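You operate a simulated robot arm through the tools that you are given. There is no shell and no other tool. Be economical: measure what you need, move in short steps, check, and stop when the job is done.

Carry out the task below with a simulated robot arm. There is one attempt and no reset: what you move stays moved.

TASK
Take the tall cup from the top of the pale bench and leave it on top of the white filter there. Then fetch the small orange cup and set it on top of the yellow filter.

It is judged by the outcome, as a careful person would: the job done as asked, and still so three seconds after it is handed in. It fails if anything else is knocked over, pushed out of place, dropped, spilled or broken.

THE ROBOT
A 7-joint arm with a two-finger parallel gripper, fixed in place. Base frame: the origin is at the foot of the arm, x ahead of it, y to its left, z up; the work surface is at about z = 0. Lengths are in mm, angles in degrees, forces in N, time in s.
With the tool pointing down near the work surface it reaches from about 220 to 580 mm from the base axis. Its first joint turns from -66.0 to 66.0 degrees. Payload 2.5 kg.
Tool frame: the origin (TCP) lies between the finger pads and is the grasp point; the fingertips stand 23 mm ahead of it; z points along the fingers, y is the line along which they close. The gripper opens to 94 mm. The fingers are 38 mm wide and 10 mm thick; the gripper's body (54 by 96 mm) begins 39 mm behind the TCP.
Orientation is told as [roll, pitch, yaw] about the base's x, y, z axes, in that order, counted from this pose: with the fingers straight down and closing along the base's y, the tool's x points along the base's -x, its y along +y and its z along -z.

THE INTERFACE
- The arm moves only by the tool step_arm. Its argument "steps" is a list of rows, each a list of 7 numbers: the turn, a rotation vector about the base's x, y, z in degrees, then the shift along the base's x, y, z in mm, then the finger opening in mm, from 0 to 94. In form: [[rx, ry, rz, x, y, z, claw], ...]. A call has 1 to 8 rows; each row shifts and turns the commanded pose from where the row before left it. A row lasts 0.2 s, in which the tool goes at most 50 mm and 8.6 degrees; a call with a longer step from one row to the next is refused whole, and so is a gripper value outside its range. A pose out of reach is approached as far as the arm can. The call stops where the force on the tool passes 40 N (or 10 N more than at its start, if that is more) or the arm is blocked; 0.2 s more then pass. The fingers move at their own pace (about 108 mm/s each) and stop on an object; they squeeze with about 30 N. The grip force told is the motor's: it shows also when the fingers shut on nothing. Time passes only in rows, and 0.2 s behind the last, so rows that do not move let the fingers close. It gives the time, the measured TCP pose, the force on the tool (base axes), the opening and the grip force at its end, in the units of the frame above (readings bear some noise).
- Cameras (640 x 400 px; columns grow to the right, rows downward): "scene" is fixed at [98.2, -392.4, 560.5]; the picture's right is [0.95, -0.32, 0.00], its down [-0.13, -0.39, -0.91] and it looks along [0.29, 0.86, -0.41] (base axes); focal length 363 px, centre (320, 200). "wrist" rides on the gripper at [-39, 0, -44] in the tool frame; the picture's right is [0.00, -1.00, 0.00], its down [0.97, 0.00, -0.24] and it looks along [0.24, 0.00, 0.97] (tool axes); focal length 218 px, centre (320, 200).
- camera(camera): a new picture of that camera. No time passes.
- locate(camera, pixels): there is no depth. For up to 12 entries [column, row, z] of the newest picture of that camera ("zoom" is the newest enlarged one), the place [x, y] in the base frame at which the ray of that pixel passes the height z, good to about 2 mm. No time passes.
- close_up(camera, box): a new picture of the part [left, top, right, bottom] of that camera's present view, enlarged. No time passes.
- close_job(): hands the job in; it is judged then, once.

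Work in short steps. Measure before you move; look again where a grasp or a placing could have gone wrong, and mend it. You have 80 turns and 54 pictures in all, the two below and enlarged ones among them. Open the gripper and draw the arm clear of the work before you hand the job in, unless the task says otherwise; then end with one line.

The tools are called after "Emit:" as name(argument=value, ...) on one line, values as JSON. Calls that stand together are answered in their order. step_arm: Moves the arm, as the interface text tells. Its arguments: {"type":"object","properties":{"steps":{"type":"array"}},"required":["steps"]} The other tools are called the same way: camera (camera) takes a picture; locate (camera, pixels) gives the place at which the rays of pixels pass given heights; close_up (camera, box) takes an enlarged picture of a part of a camera's view; close_job () hands the job in.

At the start:

```text
time_s: 0.0
eef_pos: [283.8, 200.5, 321.0]
orientation: [0.0, 0.1, 0.0]
ft_force: [-0.1, 0.0, -0.1]
gripper_width: 93.9
finger_force: 0.2
```

scene: 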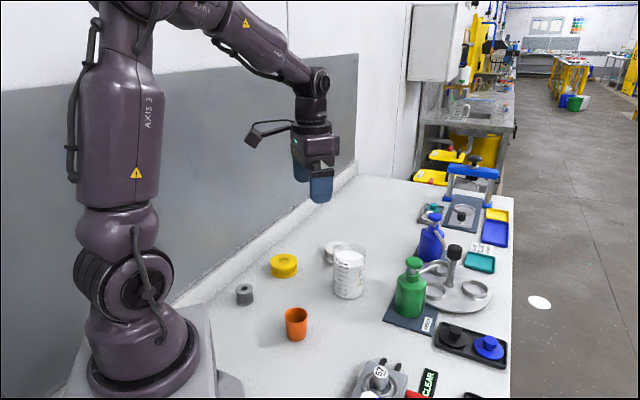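
wrist: 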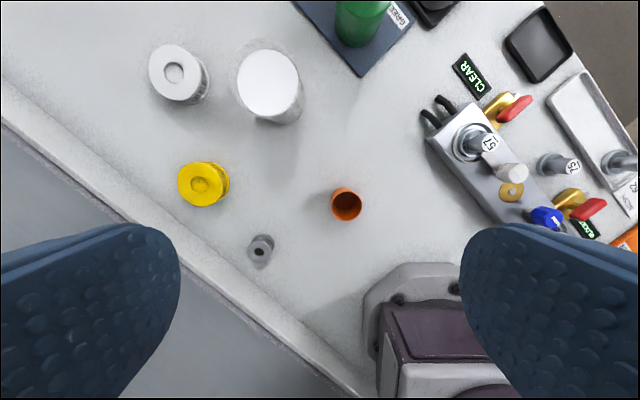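

I'll take enlarged views of the cups and filters to measure them.

Emit:
close_up(camera="scene", box=[220, 220, 400, 350])

Emit:
close_up(camera="wrist", box=[130, 20, 380, 280])

```text
3.08 times, centred on (310, 285) of scene
```

zoom: 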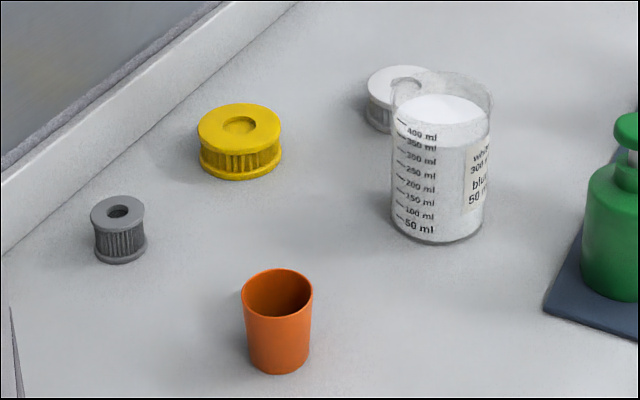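

```text
1.54 times, centred on (255, 150) of wrist
```

zoom: 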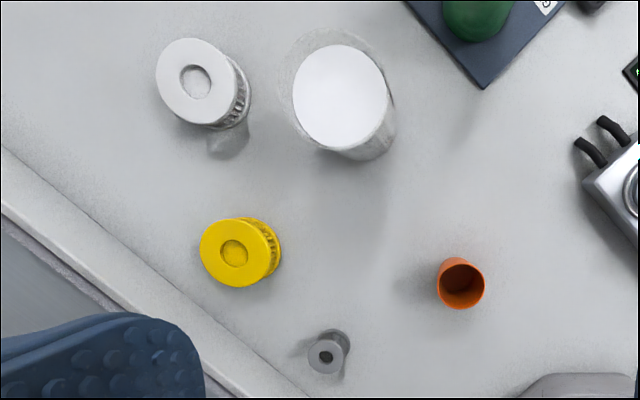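

Emit:
locate(camera="zoom", pixels=[[333, 96, 100], [277, 88, 120], [293, 96, 100], [387, 96, 100], [198, 81, 40], [155, 81, 40], [239, 81, 40], [234, 253, 40], [200, 253, 40], [269, 253, 40], [461, 284, 50], [370, 158, 0]])

Emit:
close_up(camera="scene", box=[220, 220, 400, 350])

```text
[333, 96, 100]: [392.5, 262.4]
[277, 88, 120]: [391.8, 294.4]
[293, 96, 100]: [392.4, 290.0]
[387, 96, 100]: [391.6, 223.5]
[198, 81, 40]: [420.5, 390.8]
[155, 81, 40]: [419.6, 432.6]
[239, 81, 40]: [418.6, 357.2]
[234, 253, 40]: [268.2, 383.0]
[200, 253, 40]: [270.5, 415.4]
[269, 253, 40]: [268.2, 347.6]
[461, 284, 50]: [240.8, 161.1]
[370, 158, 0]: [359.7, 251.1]
```

```text
3.08 times, centred on (310, 285) of scene
```

zoom: 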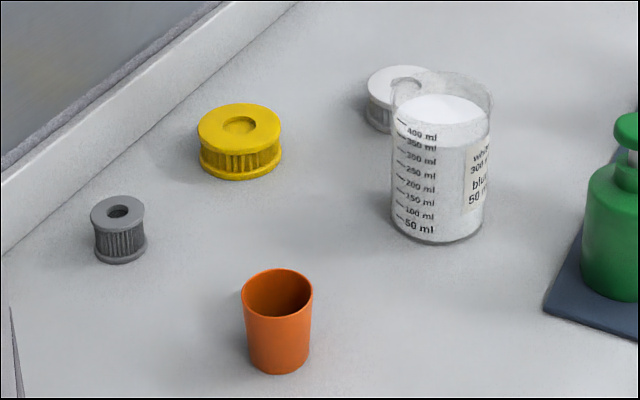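

Emit:
locate(camera="zoom", pixels=[[437, 243, 0], [392, 222, 0], [484, 225, 0], [392, 95, 100], [392, 95, 115], [492, 100, 110], [277, 374, 0], [242, 290, 50], [313, 290, 50], [240, 180, 0], [240, 131, 30], [240, 131, 40]])

Emit:
step_arm(steps=[[0, 0, 0, 25, 15, 0, 94], [0, 0, 0, 25, 15, 0, 94], [0, 0, 0, 20, 15, 0, 94], [0, 0, 0, 0, 0, 0, 94]])

Emit:
camera(camera="wrist")

```text
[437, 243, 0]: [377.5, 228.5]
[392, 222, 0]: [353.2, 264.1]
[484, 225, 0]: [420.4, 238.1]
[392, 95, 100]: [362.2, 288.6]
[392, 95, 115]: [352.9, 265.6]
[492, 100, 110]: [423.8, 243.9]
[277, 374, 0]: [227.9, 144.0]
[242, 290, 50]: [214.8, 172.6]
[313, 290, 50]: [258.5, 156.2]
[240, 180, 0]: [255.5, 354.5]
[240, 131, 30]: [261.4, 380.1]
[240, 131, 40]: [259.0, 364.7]
```

```text
time_s: 1.0
eef_pos: [354.4, 245.0, 320.8]
orientation: [0.0, 0.1, 0.1]
ft_force: [0.2, -0.7, 0.4]
gripper_width: 93.8
finger_force: 0.1
```

```text
48 pictures are left
```

wrist: 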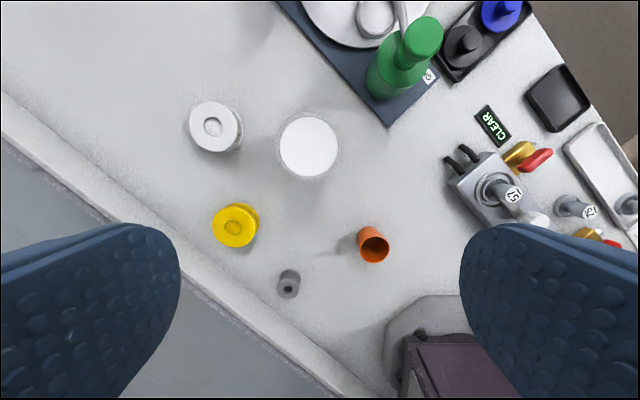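

Emit:
close_up(camera="wrist", box=[180, 90, 350, 200])

Emit:
close_up(camera="wrist", box=[200, 190, 410, 310])

```text
3.64 times, centred on (265, 145) of wrist
```

zoom: 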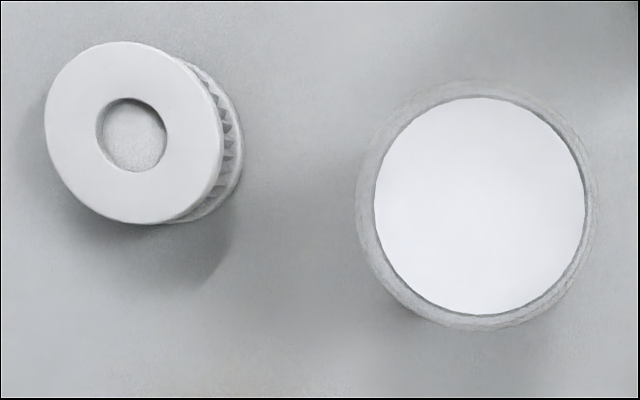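

```text
3.05 times, centred on (305, 250) of wrist
```

zoom: 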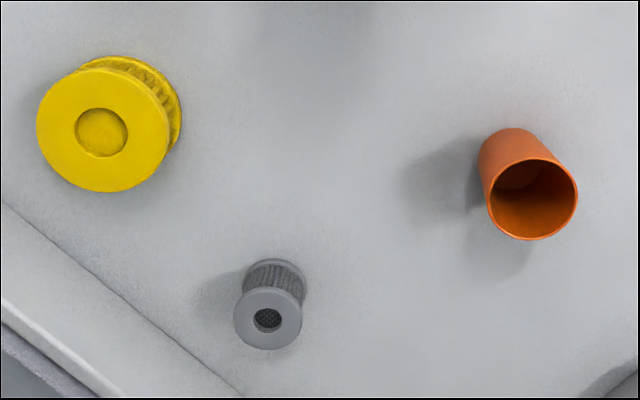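

Emit:
locate(camera="zoom", pixels=[[103, 130, 30], [103, 130, 40], [103, 130, 50], [36, 125, 40], [169, 125, 40], [533, 199, 50], [533, 199, 60], [488, 199, 55], [578, 199, 55], [533, 241, 55], [533, 157, 55]])

Emit:
locate(camera="scene", pixels=[[284, 262.6, 30], [284, 262.6, 40], [284, 262.6, 50], [338, 247.7, 40], [338, 247.7, 50], [306.4, 314.2, 50], [306.4, 314.2, 60]])

Emit:
locate(camera="wrist", pixels=[[213.6, 126.6, 30], [213.6, 126.6, 40], [213.6, 126.6, 50], [307.9, 146.6, 110], [307.9, 146.6, 120], [308.8, 146.6, 100], [274.6, 146.6, 115], [341.4, 146.6, 115], [189.2, 124.5, 40], [238, 130, 40]])

```text
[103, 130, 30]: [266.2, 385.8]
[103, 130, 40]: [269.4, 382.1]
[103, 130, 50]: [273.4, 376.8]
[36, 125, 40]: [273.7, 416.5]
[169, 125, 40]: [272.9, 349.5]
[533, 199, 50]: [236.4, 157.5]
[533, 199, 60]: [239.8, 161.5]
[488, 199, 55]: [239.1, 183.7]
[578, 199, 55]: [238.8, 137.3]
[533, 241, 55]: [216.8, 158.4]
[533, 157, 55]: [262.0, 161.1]
```

```text
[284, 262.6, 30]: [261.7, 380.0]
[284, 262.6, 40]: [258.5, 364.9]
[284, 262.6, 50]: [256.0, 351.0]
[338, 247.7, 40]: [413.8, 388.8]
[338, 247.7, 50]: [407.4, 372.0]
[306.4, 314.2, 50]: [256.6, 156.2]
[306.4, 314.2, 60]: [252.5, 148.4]
```

```text
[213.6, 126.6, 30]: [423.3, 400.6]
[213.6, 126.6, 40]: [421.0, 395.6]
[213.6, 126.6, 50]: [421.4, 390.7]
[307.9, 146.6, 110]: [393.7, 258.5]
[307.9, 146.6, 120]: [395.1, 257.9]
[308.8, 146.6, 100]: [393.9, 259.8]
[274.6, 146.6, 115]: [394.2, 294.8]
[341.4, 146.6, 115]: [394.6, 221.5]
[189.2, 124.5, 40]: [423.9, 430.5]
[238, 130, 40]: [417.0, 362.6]
```

Estimates: beaker centre (394,258), Ø73, height about 117; white filter top (422,398,36); yellow filter top (265,386,27); orange cup (237,160), height about 54. The white filter is at the edge of reach, so I'll test the reach above it with an empty gripper first.

Emit:
step_arm(steps=[[0, 0, 0, 17, 38, 0, 94], [0, 0, 0, 17, 38, 0, 94], [0, 0, 0, 17, 38, 0, 94], [0, 0, 0, 17, 39, 0, 94], [0, 0, 0, 0, 0, -45, 94], [0, 0, 0, 0, 0, -45, 94], [0, 0, 0, 0, 0, -45, 94], [0, 0, 0, 0, 0, -45, 94]])

Emit:
camera(camera="wrist")

Emit:
camera(camera="scene")

```text
time_s: 2.8
eef_pos: [417.8, 395.3, 137.9]
orientation: [0.1, 0.0, 0.0]
ft_force: [-0.3, -0.5, 0.2]
gripper_width: 94.2
finger_force: 0.0
out of reach, approached as far as the arm can: row 4
```

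```text
45 pictures are left
```

wrist: 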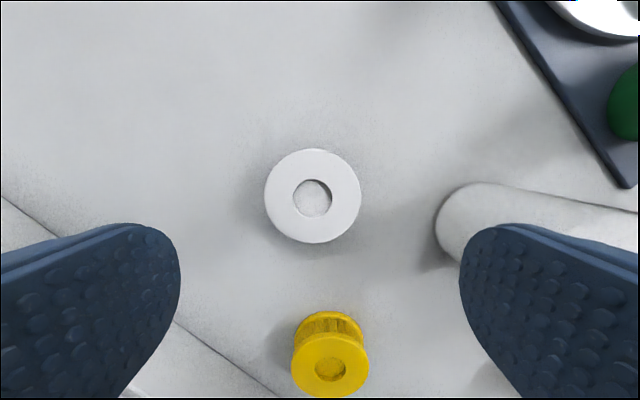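

```text
44 pictures are left
```

scene: 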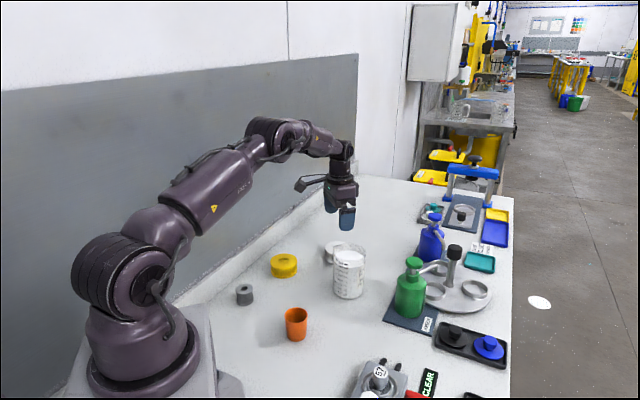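

Emit:
locate(camera="wrist", pixels=[[313, 195, 33], [313, 195, 36], [313, 195, 40], [264, 195, 36], [361, 195, 36], [313, 148, 36], [313, 243, 36]])

Emit:
step_arm(steps=[[0, 0, 0, 3, 4, -5, 94], [0, 0, 0, 2, 3, -5, 94], [0, 0, 0, 0, 0, 0, 94]])

```text
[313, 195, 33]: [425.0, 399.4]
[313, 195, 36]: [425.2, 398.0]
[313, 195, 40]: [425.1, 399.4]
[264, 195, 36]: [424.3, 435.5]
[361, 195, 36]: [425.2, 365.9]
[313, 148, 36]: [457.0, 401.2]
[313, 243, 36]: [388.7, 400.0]
```

```text
time_s: 3.6
eef_pos: [423.9, 401.4, 129.9]
orientation: [0.0, 0.1, 0.0]
ft_force: [0.2, 0.2, -0.6]
gripper_width: 94.2
finger_force: 0.1
```

The pose above the white filter, centre (425,399), is reachable. Next I rise and move over the beaker.

Emit:
step_arm(steps=[[0, 0, 0, -6, -10, 30, 94], [0, 0, 0, -6, -30, 15, 94], [0, 0, 0, -6, -35, 0, 94], [0, 0, 0, -6, -35, 0, 94], [0, 0, 0, -6, -33, 0, 94], [0, 0, 0, 0, 0, 0, 94]])

Emit:
camera(camera="wrist")

Emit:
close_up(camera="scene", box=[260, 130, 460, 310])

```text
time_s: 5.0
eef_pos: [393.8, 257.6, 173.7]
orientation: [0.0, 0.0, 0.0]
ft_force: [-0.2, 0.6, 0.3]
gripper_width: 94.0
finger_force: 0.1
```

```text
43 pictures are left
```

wrist: 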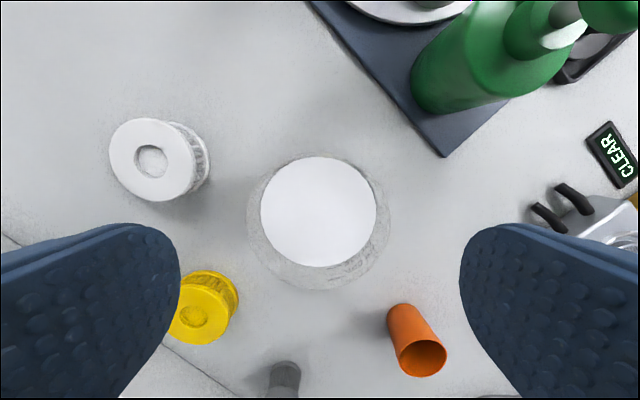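

```text
2.22 times, centred on (360, 220) of scene
```

zoom: 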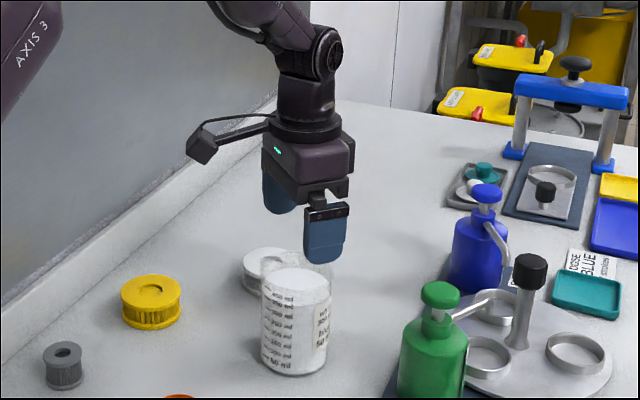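

Emit:
locate(camera="wrist", pixels=[[246, 220, 117], [392, 220, 117], [319, 290, 117], [319, 152, 117], [260, 212, 100], [377, 212, 100], [318, 157, 100], [318, 267, 100]])

Emit:
step_arm(steps=[[0, 0, 0, 0, 0, -20, 94], [0, 0, 0, 0, 0, -20, 94], [0, 0, 0, 0, 0, 0, 94]])

Emit:
close_up(camera="scene", box=[290, 180, 410, 310])

Emit:
camera(camera="wrist")

```text
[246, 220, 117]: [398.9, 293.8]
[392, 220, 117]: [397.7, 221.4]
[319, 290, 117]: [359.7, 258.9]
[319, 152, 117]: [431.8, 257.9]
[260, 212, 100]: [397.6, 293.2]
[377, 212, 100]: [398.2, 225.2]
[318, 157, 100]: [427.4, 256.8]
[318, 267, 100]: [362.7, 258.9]
```

```text
time_s: 5.8
eef_pos: [394.6, 258.0, 133.5]
orientation: [0.1, 0.0, -0.1]
ft_force: [0.3, -0.1, -0.5]
gripper_width: 93.9
finger_force: 0.0
```

```text
3.08 times, centred on (350, 245) of scene
```

zoom: 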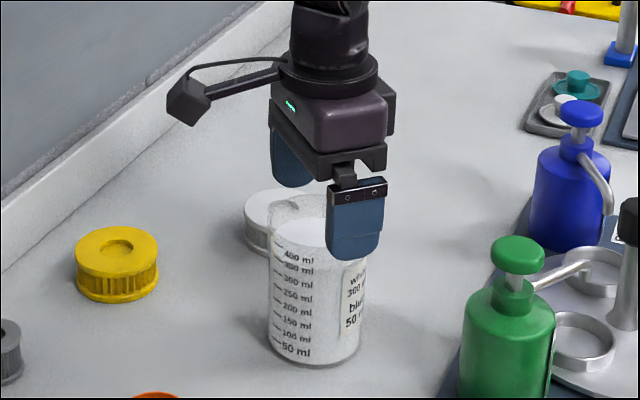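

```text
40 pictures are left
```

wrist: 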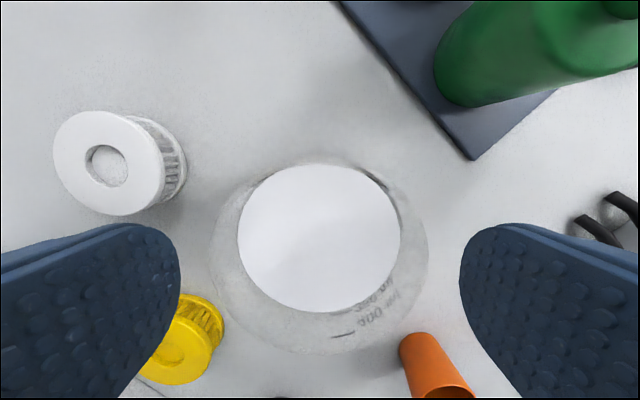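

The rim centre reads about (396,258), height about 115, and the fingers clear it on both sides. I descend to z≈87 and close.

Emit:
step_arm(steps=[[0, 0, 0, 1, 0, -16, 94], [0, 0, 0, 0, 0, -16, 94], [0, 0, 0, 0, 0, -14, 94], [0, 0, 0, 0, 0, 0, 94]])

Emit:
close_up(camera="scene", box=[290, 180, 410, 310])

```text
time_s: 6.8
eef_pos: [394.3, 258.9, 87.9]
orientation: [0.0, 0.0, 0.0]
ft_force: [0.0, -0.3, -0.3]
gripper_width: 94.0
finger_force: 0.1
```

```text
3.08 times, centred on (350, 245) of scene
```

zoom: 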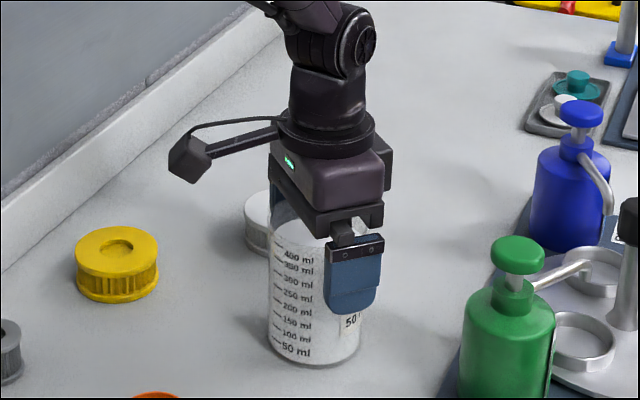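

Emit:
step_arm(steps=[[0, 0, 0, 0, 0, 0, 80], [0, 0, 0, 0, 0, 0, 70], [0, 0, 0, 0, 0, 0, 60], [0, 0, 0, 0, 0, 0, 60]])

```text
time_s: 7.8
eef_pos: [394.7, 258.1, 88.2]
orientation: [0.0, 0.0, 0.0]
ft_force: [1.0, 0.2, -0.1]
gripper_width: 74.5
finger_force: 29.8
```

Gripped at 74.5 mm. I lift gently.

Emit:
step_arm(steps=[[0, 0, 0, 0, 0, 3, 60], [0, 0, 0, 0, 0, 6, 60], [0, 0, 0, 0, 0, 9, 60], [0, 0, 0, 0, 0, 12, 60], [0, 0, 0, 0, 0, 11, 60], [0, 0, 0, 0, 0, 8, 60], [0, 0, 0, 0, 0, 4, 60], [0, 0, 0, 0, 0, 1, 60]])

Emit:
close_up(camera="scene", box=[290, 160, 410, 310])

```text
time_s: 9.6
eef_pos: [394.1, 257.1, 141.7]
orientation: [0.0, 0.0, -0.1]
ft_force: [1.1, 0.4, -2.5]
gripper_width: 74.8
finger_force: 29.5
```

```text
2.67 times, centred on (350, 235) of scene
```

zoom: 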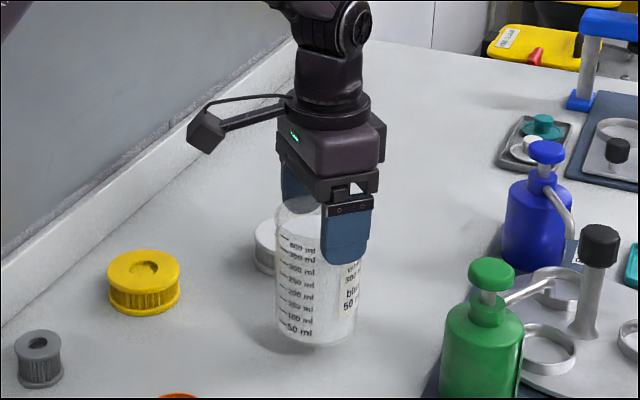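

Emit:
step_arm(steps=[[0, 0, 0, 1.3, 6, 0, 60], [0, 0, 0, 3, 14, 0, 60], [0, 0, 0, 4.6, 22, 0, 60], [0, 0, 0, 5.9, 28, 0, 60], [0, 0, 0, 5.9, 28, 0, 60], [0, 0, 0, 4.6, 22, 0, 60], [0, 0, 0, 3, 14, 0, 60], [0, 0, 0, 1.5, 7, 0, 60]])

Emit:
close_up(camera="scene", box=[290, 160, 410, 290])

Emit:
camera(camera="wrist")

```text
time_s: 11.4
eef_pos: [424.1, 399.5, 141.6]
orientation: [0.1, 0.0, 0.0]
ft_force: [1.0, 0.5, -4.9]
gripper_width: 74.8
finger_force: 29.9
```

```text
3.08 times, centred on (350, 225) of scene
```

zoom: 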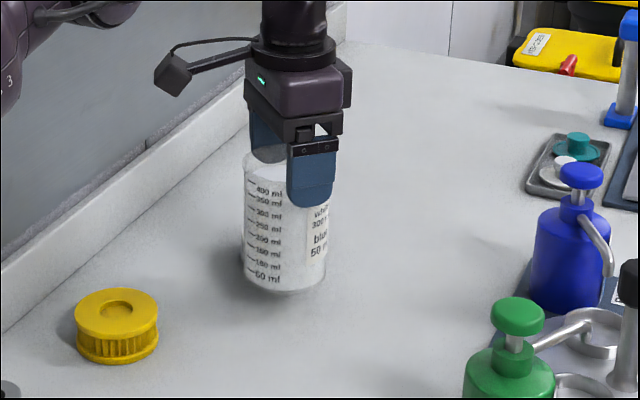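

```text
36 pictures are left
```

wrist: 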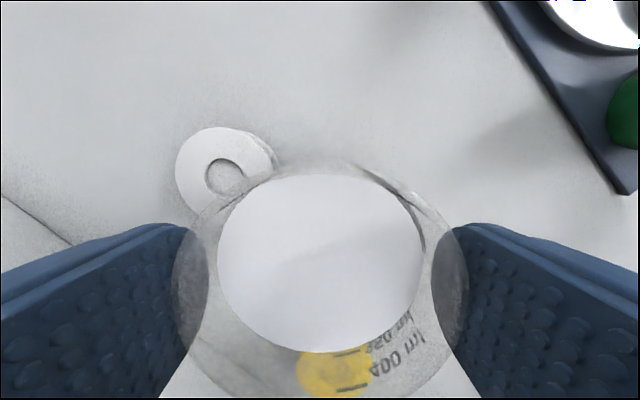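

The white filter now shows at wrist (225,170) instead of under the cup, so the cup may have slipped in the grip and pushed it. I measure before moving anything.

Emit:
locate(camera="wrist", pixels=[[225, 172, 36], [176, 172, 36], [225, 127, 36], [223, 176, 30]])

Emit:
locate(camera="scene", pixels=[[339.6, 254.9, 0], [339.6, 254.9, 10], [339.6, 254.9, 20], [339.6, 254.9, 30], [339.6, 254.9, 50]])

Emit:
step_arm(steps=[[0, 0, 0, 0, 0, 0, 60]])

Emit:
close_up(camera="scene", box=[305, 180, 375, 270])

```text
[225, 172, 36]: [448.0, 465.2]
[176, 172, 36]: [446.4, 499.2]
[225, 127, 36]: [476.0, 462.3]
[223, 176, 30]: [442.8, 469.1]
```

```text
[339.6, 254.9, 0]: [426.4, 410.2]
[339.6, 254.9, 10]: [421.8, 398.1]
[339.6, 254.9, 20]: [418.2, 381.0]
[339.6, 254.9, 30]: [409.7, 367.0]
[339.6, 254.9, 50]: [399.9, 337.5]
```

```text
time_s: 11.8
eef_pos: [423.9, 399.9, 141.8]
orientation: [0.0, 0.0, 0.0]
ft_force: [-0.1, 0.3, -3.8]
gripper_width: 74.8
finger_force: 30.0
```

```text
4.44 times, centred on (340, 225) of scene
```

zoom: 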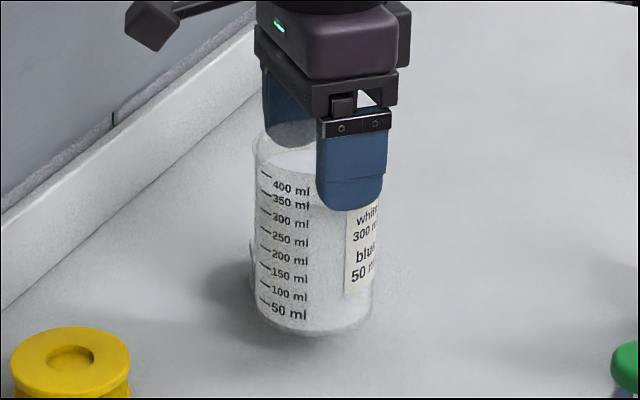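

The cup slid down in the grip during the lift; its bottom is now at z≈28. It pushed the white filter from (425,399) to about (446,466). I'll put the cup back where it stood, then return the filter to its place.

Emit:
step_arm(steps=[[0, 0, 0, -1.3, -6, 0, 60], [0, 0, 0, -3, -14, 0, 60], [0, 0, 0, -4.6, -22, 0, 60], [0, 0, 0, -5.9, -28, 0, 60], [0, 0, 0, -5.9, -28, 0, 60], [0, 0, 0, -4.6, -22, 0, 60], [0, 0, 0, -3, -14, 0, 60], [0, 0, 0, -1.5, -7, 0, 60]])

Emit:
close_up(camera="scene", box=[290, 160, 410, 310])

```text
time_s: 13.6
eef_pos: [394.1, 258.3, 143.1]
orientation: [0.0, 0.0, -0.1]
ft_force: [-0.8, -0.1, -4.4]
gripper_width: 74.5
finger_force: 30.1
```

```text
2.67 times, centred on (350, 235) of scene
```

zoom: 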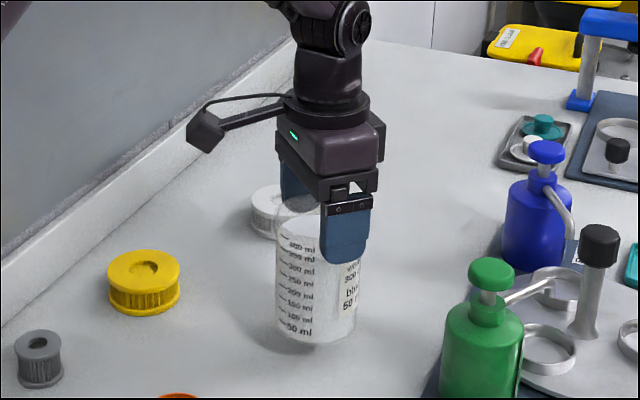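

No further slip in transport. I lower the cup gently onto the bench at its original place.

Emit:
step_arm(steps=[[0, 0, 0, 0.5, 0, -5, 60], [0, 0, 0, 0, 0, -7, 60], [0, 0, 0, 0, 0, -5, 60], [0, 0, 0, 0, 0, -3, 60], [0, 0, 0, 0, 0, -2, 60], [0, 0, 0, 0, 0, 0, 60]])

Emit:
close_up(camera="scene", box=[305, 190, 395, 310])

```text
time_s: 15.0
eef_pos: [394.1, 258.8, 120.0]
orientation: [0.1, 0.0, 0.0]
ft_force: [-0.7, -0.2, -3.7]
gripper_width: 74.6
finger_force: 29.6
```

```text
3.33 times, centred on (350, 250) of scene
```

zoom: 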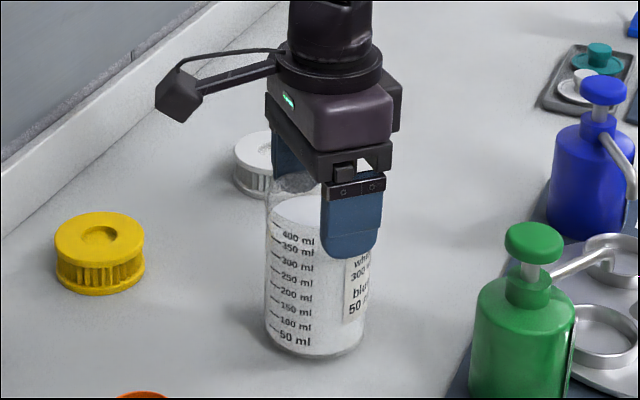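

Emit:
step_arm(steps=[[0, 0, 0, 0, 0, -1, 60], [0, 0, 0, 0, 0, -1, 60], [0, 0, 0, 0, 0, -1, 60], [0, 0, 0, 0, 0, 0, 60]])

Emit:
step_arm(steps=[[0, 0, 0, 0, 0, -1, 60], [0, 0, 0, 0, 0, -1, 60], [0, 0, 0, 0, 0, 0, 60]])

```text
time_s: 16.0
eef_pos: [394.9, 257.1, 116.1]
orientation: [-0.1, 0.0, 0.0]
ft_force: [0.4, 0.4, -3.7]
gripper_width: 74.5
finger_force: 30.2
```

```text
time_s: 16.8
eef_pos: [395.4, 257.4, 115.4]
orientation: [-0.1, 0.1, 0.1]
ft_force: [0.0, -0.3, -3.2]
gripper_width: 75.0
finger_force: 30.0
```

Emit:
step_arm(steps=[[0, 0, 0, 0, 0, -1, 60], [0, 0, 0, 0, 0, -1, 60], [0, 0, 0, 0, 0, 0, 60]])

Emit:
close_up(camera="scene", box=[305, 190, 395, 310])

```text
time_s: 17.6
eef_pos: [394.6, 258.3, 113.6]
orientation: [0.0, 0.0, 0.0]
ft_force: [-3.8, -2.7, 9.3]
gripper_width: 74.6
finger_force: 30.5
```

```text
3.33 times, centred on (350, 250) of scene
```

zoom: 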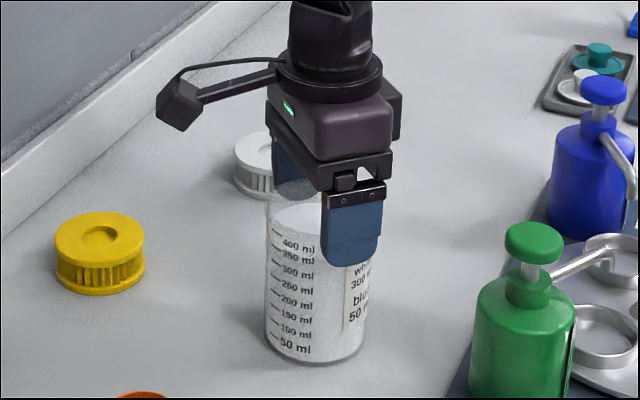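

Contact is felt (+9 N), so the cup stands on the bench. I release it and rise straight up.

Emit:
step_arm(steps=[[0, 0, 0, 0, 0, 0, 80], [0, 0, 0, 0, 0, 0, 94], [0, 0, 0, 0, 0, 0, 94], [0, 0, 0, 0, 0, 15, 94], [0, 0, 0, 0, 0, 25, 94], [0, 0, 0, 0, 0, 25, 94], [0, 0, 0, 0, 0, 0, 94]])

Emit:
camera(camera="wrist")

Emit:
close_up(camera="scene", box=[260, 210, 420, 310])

```text
time_s: 19.2
eef_pos: [395.8, 257.3, 178.1]
orientation: [0.0, 0.0, 0.0]
ft_force: [1.1, 0.1, 1.3]
gripper_width: 93.9
finger_force: 0.0
```

```text
31 pictures are left
```

wrist: 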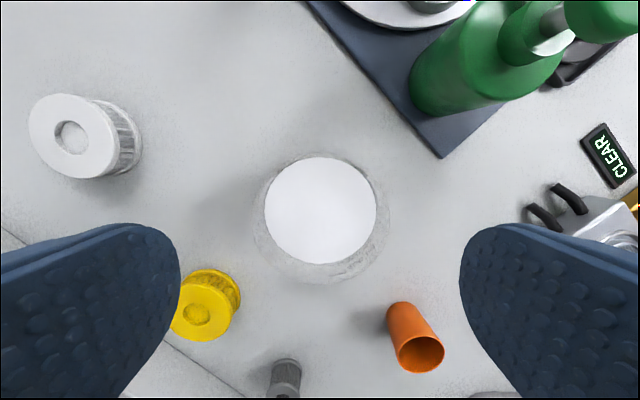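

```text
4.00 times, centred on (340, 260) of scene
```

zoom: 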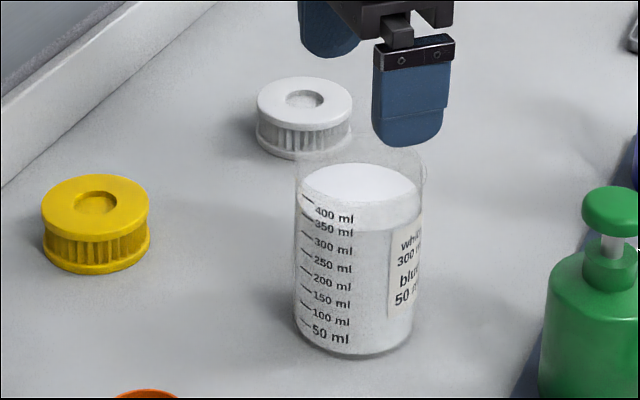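

The cup is upright with nothing spilled. Now I measure the displaced white filter: top centre at wrist (72,136), zoom (305,104).

Emit:
locate(camera="wrist", pixels=[[72, 136, 30], [72, 136, 36], [320, 217, 115]])

Emit:
locate(camera="zoom", pixels=[[305, 104, 30], [305, 104, 36], [257, 104, 33], [353, 104, 33], [295, 158, 0]])

```text
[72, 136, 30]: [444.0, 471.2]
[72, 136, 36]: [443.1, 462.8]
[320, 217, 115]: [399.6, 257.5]
```

```text
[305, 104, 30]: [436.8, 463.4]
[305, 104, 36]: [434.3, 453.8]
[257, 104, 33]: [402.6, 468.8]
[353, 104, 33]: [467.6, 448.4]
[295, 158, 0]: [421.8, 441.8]
```

The filter sits at about (440,463), beyond vertical reach. I'll yaw 46.5° so the jaws close tangentially and tilt the fingers outward about 35°, grip the filter and bring it back to (425,399).

Emit:
step_arm(steps=[[0, 0, 7.75, -3, 20, 3, 94], [0, 0, 7.75, -3, 22, 0, 94], [0, 0, 7.75, -3, 23, 0, 94], [0, 0, 7.75, -3, 23, 0, 94], [0, 0, 7.75, -3, 23, 0, 94], [0, 0, 7.75, -2, 22, 0, 94], [5.07, -4.82, 0, 0, 0, 0, 94], [5.07, -4.82, 0, 0, 0, 0, 94]])

Emit:
step_arm(steps=[[5.07, -4.82, 0, 5, 6, -5, 94], [5.07, -4.82, 0, 8, 10, -5, 94], [5.07, -4.82, 0, 8, 10, -5, 94], [0, 0, 0, 8, 10, -10, 94], [0, 0, 0, 8, 10, -10, 94], [0, 0, 0, 0, 0, 0, 94]])

Emit:
camera(camera="wrist")

Emit:
camera(camera="scene")

```text
time_s: 21.0
eef_pos: [378.7, 390.3, 180.9]
orientation: [0.0, -14.1, 46.5]
ft_force: [0.4, 0.1, 0.0]
gripper_width: 93.9
finger_force: 0.2
```

```text
time_s: 22.4
eef_pos: [414.2, 436.7, 144.7]
orientation: [0.0, -35.0, 46.5]
ft_force: [-0.4, -0.1, -0.7]
gripper_width: 93.9
finger_force: 0.0
```

```text
29 pictures are left
```

wrist: 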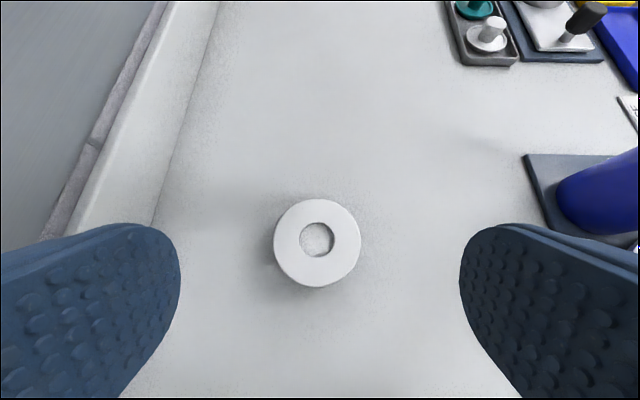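

```text
28 pictures are left
```

scene: 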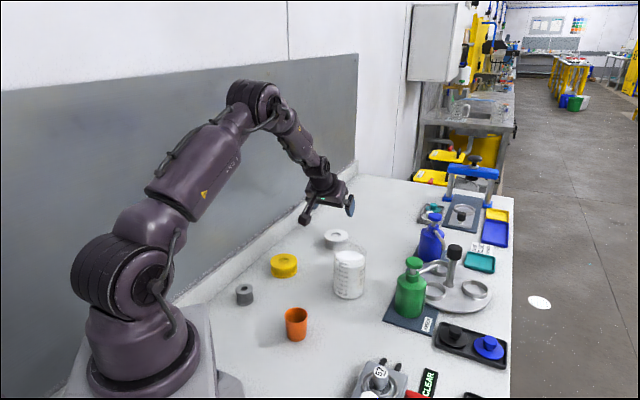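

Emit:
locate(camera="wrist", pixels=[[317, 242, 28], [317, 242, 33], [317, 242, 36], [273, 242, 33], [361, 242, 33]])

Emit:
locate(camera="scene", pixels=[[336.2, 236, 28], [336.2, 236, 33], [336.2, 236, 36]])

```text
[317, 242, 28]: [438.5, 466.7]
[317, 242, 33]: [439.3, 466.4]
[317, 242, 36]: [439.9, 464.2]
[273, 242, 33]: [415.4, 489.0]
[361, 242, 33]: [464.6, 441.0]
```

```text
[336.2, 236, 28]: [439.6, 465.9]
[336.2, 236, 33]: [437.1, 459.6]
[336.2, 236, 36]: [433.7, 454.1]
```

The filter is at (439,466), top about 29. I move over it and descend with jaws open to z≈37.

Emit:
step_arm(steps=[[0, 0, 0, 12, 14, -20, 94], [0, 0, 0, 12.5, 15, -20, 94], [0, 0, 0, 0, 0, -25, 94], [0, 0, 0, 0, 0, -15, 94], [0, 0, 0, 0, 0, 0, 94]])

Emit:
camera(camera="wrist")

```text
time_s: 23.6
eef_pos: [439.9, 464.6, 65.9]
orientation: [0.0, -35.0, 46.5]
ft_force: [-0.6, 0.1, 0.9]
gripper_width: 94.1
finger_force: 0.0
```

```text
27 pictures are left
```

wrist: 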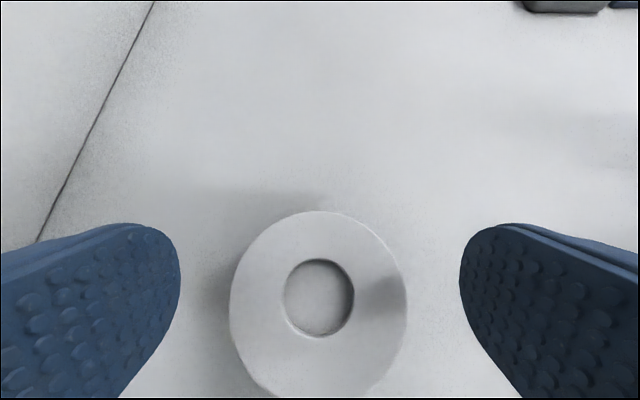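

Emit:
step_arm(steps=[[0, 0, 0, 0, 0, -12, 94], [0, 0, 0, 0, 0, -11, 94], [0, 0, 0, 0, 0, -5, 94], [0, 0, 0, 0, 0, 0, 82], [0, 0, 0, 0, 0, 0, 72], [0, 0, 0, 0, 0, 0, 62], [0, 0, 0, 0, 0, 0, 60]])

Emit:
close_up(camera="scene", box=[280, 160, 420, 310])

```text
time_s: 25.2
eef_pos: [439.1, 466.8, 38.5]
orientation: [0.1, -35.1, 46.5]
ft_force: [-0.3, -0.7, 0.4]
gripper_width: 68.0
finger_force: 29.9
```

```text
2.67 times, centred on (350, 235) of scene
```

zoom: 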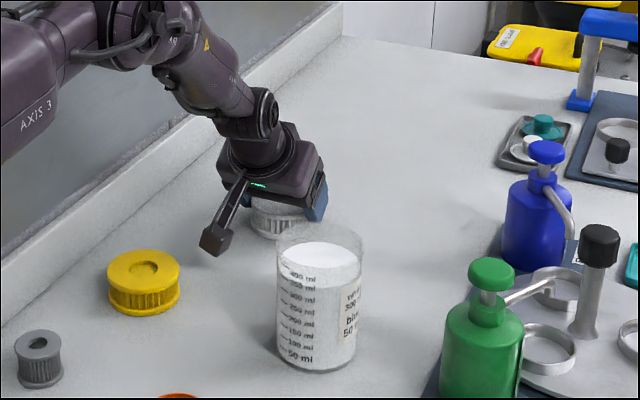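

The filter is held (68 mm). Before pulling back I check where the dark appendage on the gripper sits relative to the cup and the yellow filter.

Emit:
locate(camera="zoom", pixels=[[213, 240, 30], [213, 240, 50], [213, 240, 70], [213, 240, 90], [245, 175, 100], [245, 175, 130]])

Emit:
step_arm(steps=[[0, 0, 0, 0, 0, 2, 60], [0, 0, 0, -1, -4, 0, 60], [0, 0, 0, -2, -8, 0, 60], [0, 0, 0, -2, -8, 0, 60], [0, 0, 0, 0, 0, 0, 60]])

Emit:
close_up(camera="scene", box=[280, 190, 380, 310])

```text
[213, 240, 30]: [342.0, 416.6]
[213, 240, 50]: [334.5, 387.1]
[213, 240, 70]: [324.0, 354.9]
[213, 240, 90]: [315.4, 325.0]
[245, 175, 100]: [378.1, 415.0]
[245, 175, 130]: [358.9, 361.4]
```

```text
time_s: 26.4
eef_pos: [434.8, 446.2, 38.5]
orientation: [0.0, -35.0, 46.4]
ft_force: [-0.2, 0.2, -1.1]
gripper_width: 68.5
finger_force: 29.8
```

```text
3.33 times, centred on (330, 250) of scene
```

zoom: 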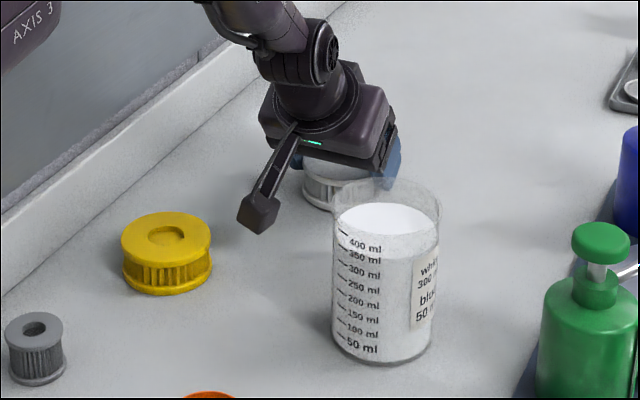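

Emit:
step_arm(steps=[[0, 0, 0, -1, -6, 0, 60], [0, 0, 0, -2, -8, 0, 60], [0, 0, 0, -2, -8, 0, 60], [0, 0, 0, -2, -8, 0, 60], [0, 0, 0, -2, -8, 0, 60], [0, 0, 0, -1, -8, 0, 60], [0, 0, 0, 0, 0, -2, 60], [0, 0, 0, 0, 0, 0, 60]])

Emit:
close_up(camera="scene", box=[280, 190, 380, 310])

```text
time_s: 28.2
eef_pos: [425.8, 399.4, 37.8]
orientation: [0.0, -35.0, 46.5]
ft_force: [-0.2, 0.3, -0.6]
gripper_width: 68.1
finger_force: 29.8
```

```text
3.33 times, centred on (330, 250) of scene
```

zoom: 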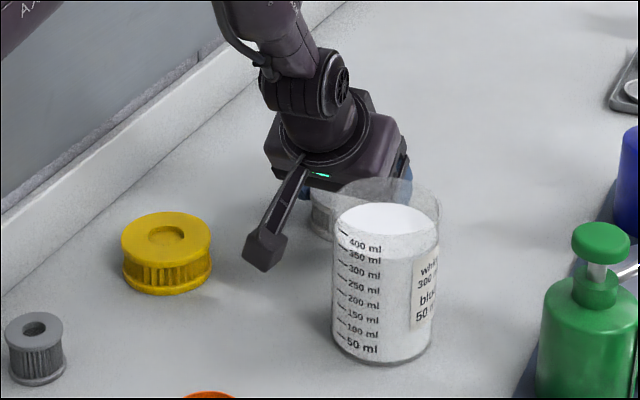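

The filter is back at about (425,399). I release it, rise, and remove the tilt.

Emit:
step_arm(steps=[[0, 0, 0, 0, 0, 0, 80], [0, 0, 0, 0, 0, 0, 94], [0, 0, 0, 0, 0, 0, 94], [0, 0, 0, 0, 0, 20, 94], [0, 0, 0, 0, 0, 35, 94], [0, 0, 0, -5, 5, 40, 94], [0, 0, 0, -10, 0, 40, 94], [0, 0, 0, 0, 0, 0, 94]])

Emit:
camera(camera="wrist")

```text
time_s: 30.0
eef_pos: [409.7, 405.0, 172.2]
orientation: [-0.1, -35.0, 46.5]
ft_force: [-0.7, 1.3, -0.7]
gripper_width: 94.0
finger_force: 0.0
```

```text
23 pictures are left
```

wrist: 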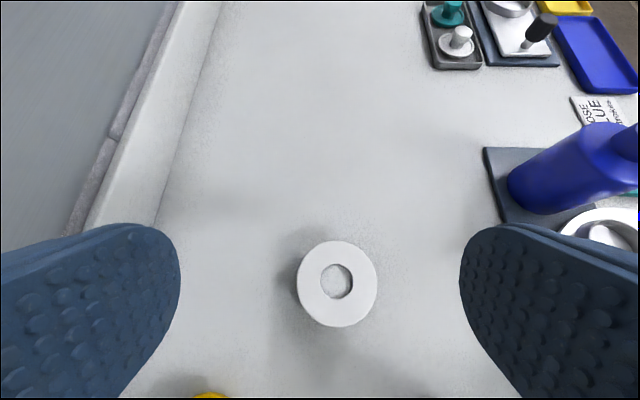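

Emit:
locate(camera="wrist", pixels=[[337, 283, 30], [297, 283, 30], [377, 283, 30]])

Emit:
step_arm(steps=[[-5.07, 4.82, 0, -6, -6, 4, 94], [-5.07, 4.82, 0, -6, -6, 2, 94], [-5.07, 4.82, 0, -6, -6, 2, 94], [-5.07, 4.82, 0, -6, -6, 0, 94], [-5.07, 4.82, 0, 0, 0, 0, 94], [0, 0, -7.75, 0, -10, 0, 94], [0, 0, -7.75, 0, -15, 0, 94], [0, 0, -7.75, 0, -15, 0, 94]])

Emit:
step_arm(steps=[[0, 0, -7.75, 2, -20, 0, 94], [0, 0, -7.75, 3, -28, 0, 94], [0, 0, -7.75, 5, -35, 0, 94], [0, 0, 0, 0, 0, 0, 94]])

Emit:
camera(camera="wrist")

```text
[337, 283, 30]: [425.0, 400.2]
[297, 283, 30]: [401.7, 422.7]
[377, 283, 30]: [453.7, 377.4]
```

```text
time_s: 31.8
eef_pos: [385.5, 341.3, 180.3]
orientation: [0.0, 0.1, 23.1]
ft_force: [-0.1, 0.1, 0.1]
gripper_width: 93.9
finger_force: 0.0
```

```text
time_s: 32.8
eef_pos: [396.8, 257.6, 180.9]
orientation: [0.1, 0.0, -0.1]
ft_force: [0.2, -0.6, 0.5]
gripper_width: 93.8
finger_force: 0.0
```

```text
22 pictures are left
```

wrist: 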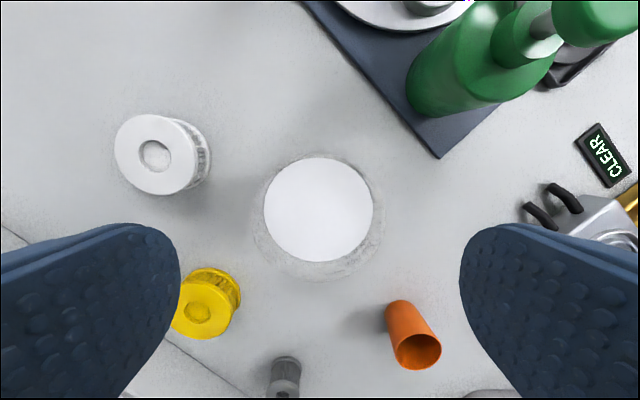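

The filter is restored at (425,400) and the cup is unchanged. I regrasp the cup higher (TCP z≈108), where the grip held before, and lift very slowly, checking for slip.

Emit:
step_arm(steps=[[0, 0, 0, 0, 0, -25, 94], [0, 0, 0, 0, 0, -25, 94], [0, 0, 0, 0, 0, -22, 94], [0, 0, 0, 0, 0, 0, 80], [0, 0, 0, 0, 0, 0, 70], [0, 0, 0, 0, 0, 0, 50], [0, 0, 0, 0, 0, 0, 50], [0, 0, 0, 0, 0, 0, 50]])

Emit:
step_arm(steps=[[0, 0, 0, 0, 0, 2, 50], [0, 0, 0, 0, 0, 3, 50], [0, 0, 0, 0, 0, 3, 50], [0, 0, 0, 0, 0, 2, 50], [0, 0, 0, 0, 0, 0, 50]])

Emit:
close_up(camera="scene", box=[305, 190, 395, 310])

```text
time_s: 34.6
eef_pos: [395.8, 257.8, 109.0]
orientation: [0.0, 0.1, 0.1]
ft_force: [1.2, -0.7, 0.2]
gripper_width: 74.7
finger_force: 31.1
```

```text
time_s: 35.8
eef_pos: [396.5, 258.7, 120.4]
orientation: [0.1, 0.0, -0.1]
ft_force: [-0.5, -0.6, -4.1]
gripper_width: 74.5
finger_force: 30.0
```

```text
3.33 times, centred on (350, 250) of scene
```

zoom: 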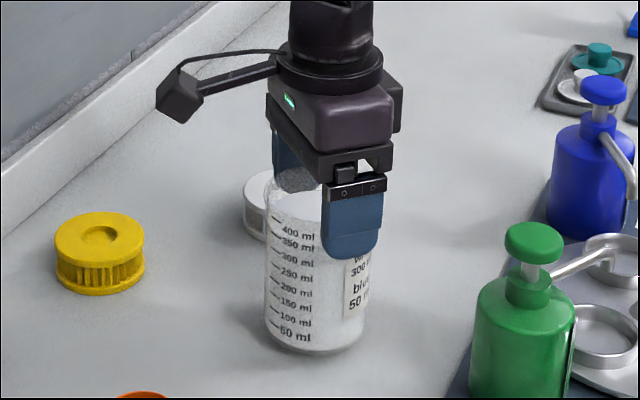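

Emit:
step_arm(steps=[[0, 0, 0, 0, 0, 2, 50], [0, 0, 0, 0, 0, 4, 50], [0, 0, 0, 0, 0, 6, 50], [0, 0, 0, 0, 0, 7, 50], [0, 0, 0, 0, 0, 6, 50], [0, 0, 0, 0, 0, 6, 50], [0, 0, 0, 0, 0, 4, 50], [0, 0, 0, 0, 0, 2, 50]])

Emit:
close_up(camera="scene", box=[305, 170, 395, 310])

Emit:
camera(camera="wrist")

```text
time_s: 37.6
eef_pos: [395.4, 258.0, 155.9]
orientation: [-0.1, 0.0, 0.0]
ft_force: [0.1, 0.2, -4.7]
gripper_width: 74.7
finger_force: 29.9
```

```text
2.86 times, centred on (350, 240) of scene
```

zoom: 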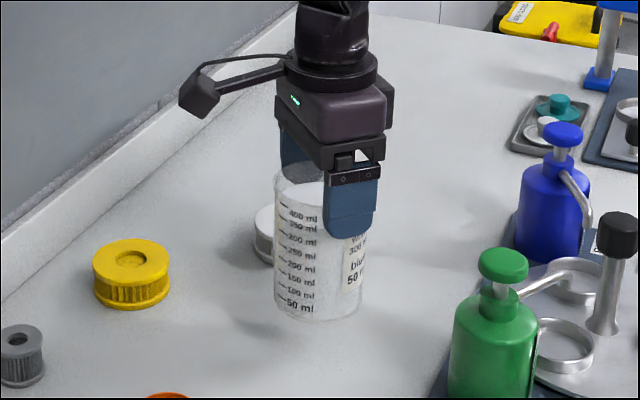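

```text
19 pictures are left
```

wrist: 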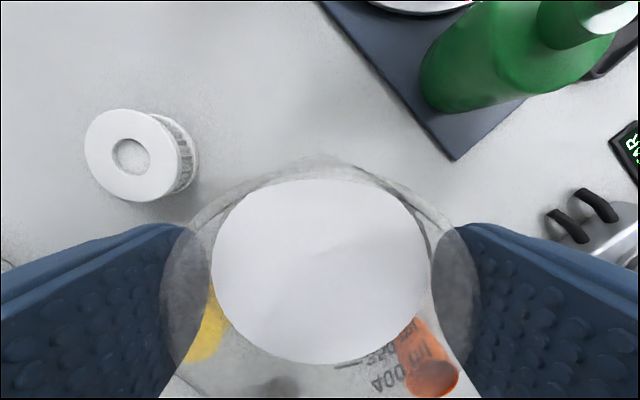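

Emit:
locate(camera="scene", pixels=[[347.2, 282.4, 0], [347.2, 282.4, 20], [347.2, 282.4, 30], [347.2, 282.4, 40], [347.2, 282.4, 50]])

```text
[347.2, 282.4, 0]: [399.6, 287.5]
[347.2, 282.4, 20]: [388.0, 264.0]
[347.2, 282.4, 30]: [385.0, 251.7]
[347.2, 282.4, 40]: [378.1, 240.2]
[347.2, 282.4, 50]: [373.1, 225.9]
```

The bottom is at z≈47, so no slip. I carry it part-way, check, then finish.

Emit:
step_arm(steps=[[0, 0, 0, 1, 5, 0, 50], [0, 0, 0, 2, 10, 0, 50], [0, 0, 0, 3, 15, 0, 50], [0, 0, 0, 3, 14, 0, 50], [0, 0, 0, 2, 9, 0, 50], [0, 0, 0, 1, 4, 0, 50], [0, 0, 0, 0, 0, 0, 50]])

Emit:
close_up(camera="scene", box=[305, 170, 395, 290])

```text
time_s: 39.2
eef_pos: [407.7, 314.7, 155.2]
orientation: [0.0, 0.0, 0.0]
ft_force: [-0.3, 0.5, -3.5]
gripper_width: 74.8
finger_force: 29.6
```

```text
3.33 times, centred on (350, 230) of scene
```

zoom: 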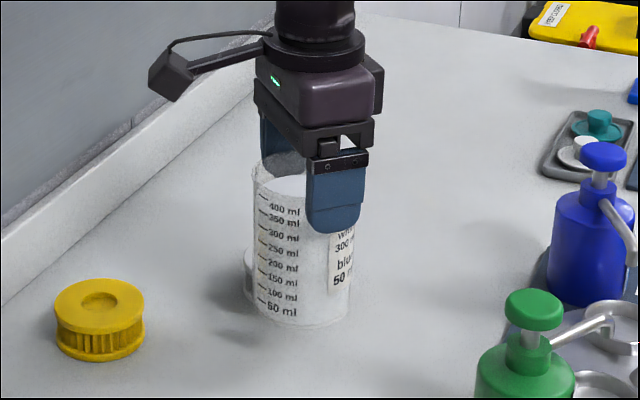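

Emit:
step_arm(steps=[[0, 0, 0, 1.5, 7, 0, 50], [0, 0, 0, 2.5, 13, 0, 50], [0, 0, 0, 4, 19, 0, 50], [0, 0, 0, 4, 19, 0, 50], [0, 0, 0, 3, 14, 0, 50], [0, 0, 0, 1.5, 8, 0, 50], [0, 0, 0, 1, 5, 0, 50], [0, 0, 0, 0, 0, 0, 50]])

Emit:
camera(camera="wrist")

Emit:
close_up(camera="scene", box=[305, 170, 375, 270])

```text
time_s: 41.0
eef_pos: [425.4, 399.7, 155.3]
orientation: [0.0, 0.0, 0.0]
ft_force: [0.0, 0.0, -3.8]
gripper_width: 74.9
finger_force: 29.7
```

```text
17 pictures are left
```

wrist: 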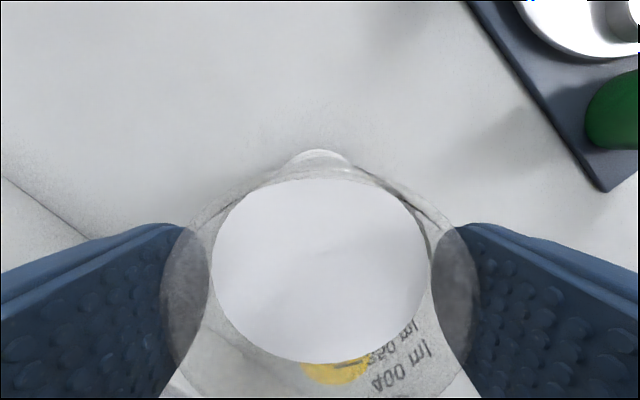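

```text
4.00 times, centred on (340, 220) of scene
```

zoom: 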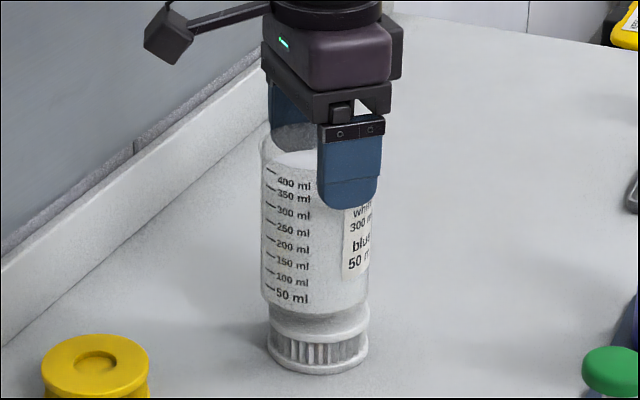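

Emit:
locate(camera="wrist", pixels=[[318, 149, 30]])

Emit:
step_arm(steps=[[0, 0, 0, 0, 0, -3, 50], [0, 0, 0, 0, 0, -4, 50], [0, 0, 0, 0, 0, -3, 50], [0, 0, 0, 0, 0, -1, 50], [0, 0, 0, 0, 0, 0, 50]])

Emit:
close_up(camera="scene", box=[310, 190, 370, 270])

```text
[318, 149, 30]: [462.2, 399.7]
```

```text
time_s: 42.2
eef_pos: [424.7, 399.4, 144.4]
orientation: [0.1, -0.1, 0.0]
ft_force: [-0.3, -0.8, -3.8]
gripper_width: 74.6
finger_force: 29.4
```

```text
5.00 times, centred on (340, 230) of scene
```

zoom: 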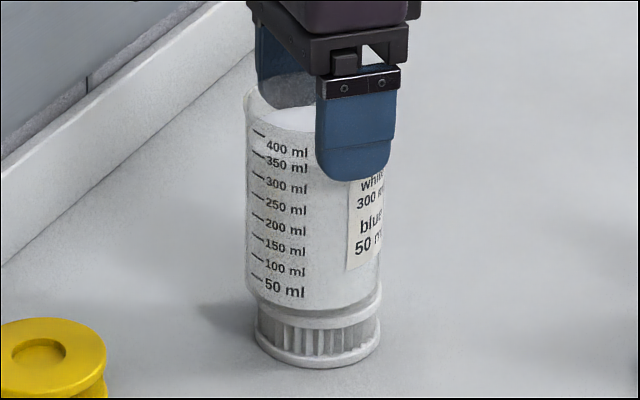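

The filter is about 2 mm further +x, so I shift slightly and lower in 1 mm steps until contact.

Emit:
step_arm(steps=[[0, 0, 0, 1, 0, 0, 50], [0, 0, 0, 1, 0, -1, 50], [0, 0, 0, 0, 0, -1, 50], [0, 0, 0, 0, 0, -1, 50], [0, 0, 0, 0, 0, 0, 50]])

Emit:
step_arm(steps=[[0, 0, 0, 0, 0, -1, 50], [0, 0, 0, 0, 0, -1, 50], [0, 0, 0, 0, 0, 0, 50]])

```text
time_s: 43.4
eef_pos: [425.7, 400.3, 141.3]
orientation: [0.0, -0.1, 0.0]
ft_force: [0.1, -0.3, -4.7]
gripper_width: 74.6
finger_force: 29.8
```

```text
time_s: 44.2
eef_pos: [426.7, 400.0, 141.6]
orientation: [0.1, -0.2, 0.0]
ft_force: [-2.2, -2.5, 7.1]
gripper_width: 75.0
finger_force: 30.0
```

Contact is felt (+7 N). I check the picture before releasing.

Emit:
close_up(camera="scene", box=[310, 190, 370, 270])

```text
5.00 times, centred on (340, 230) of scene
```

zoom: 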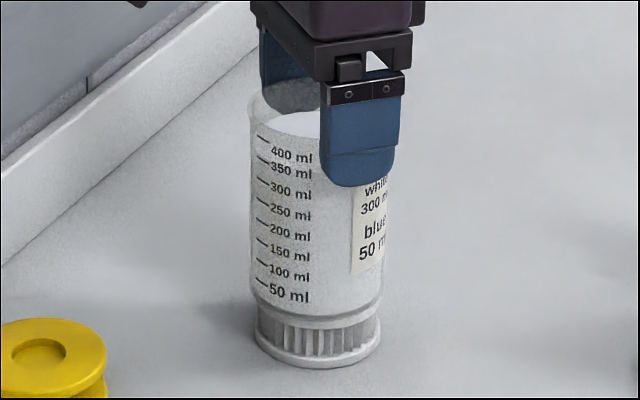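

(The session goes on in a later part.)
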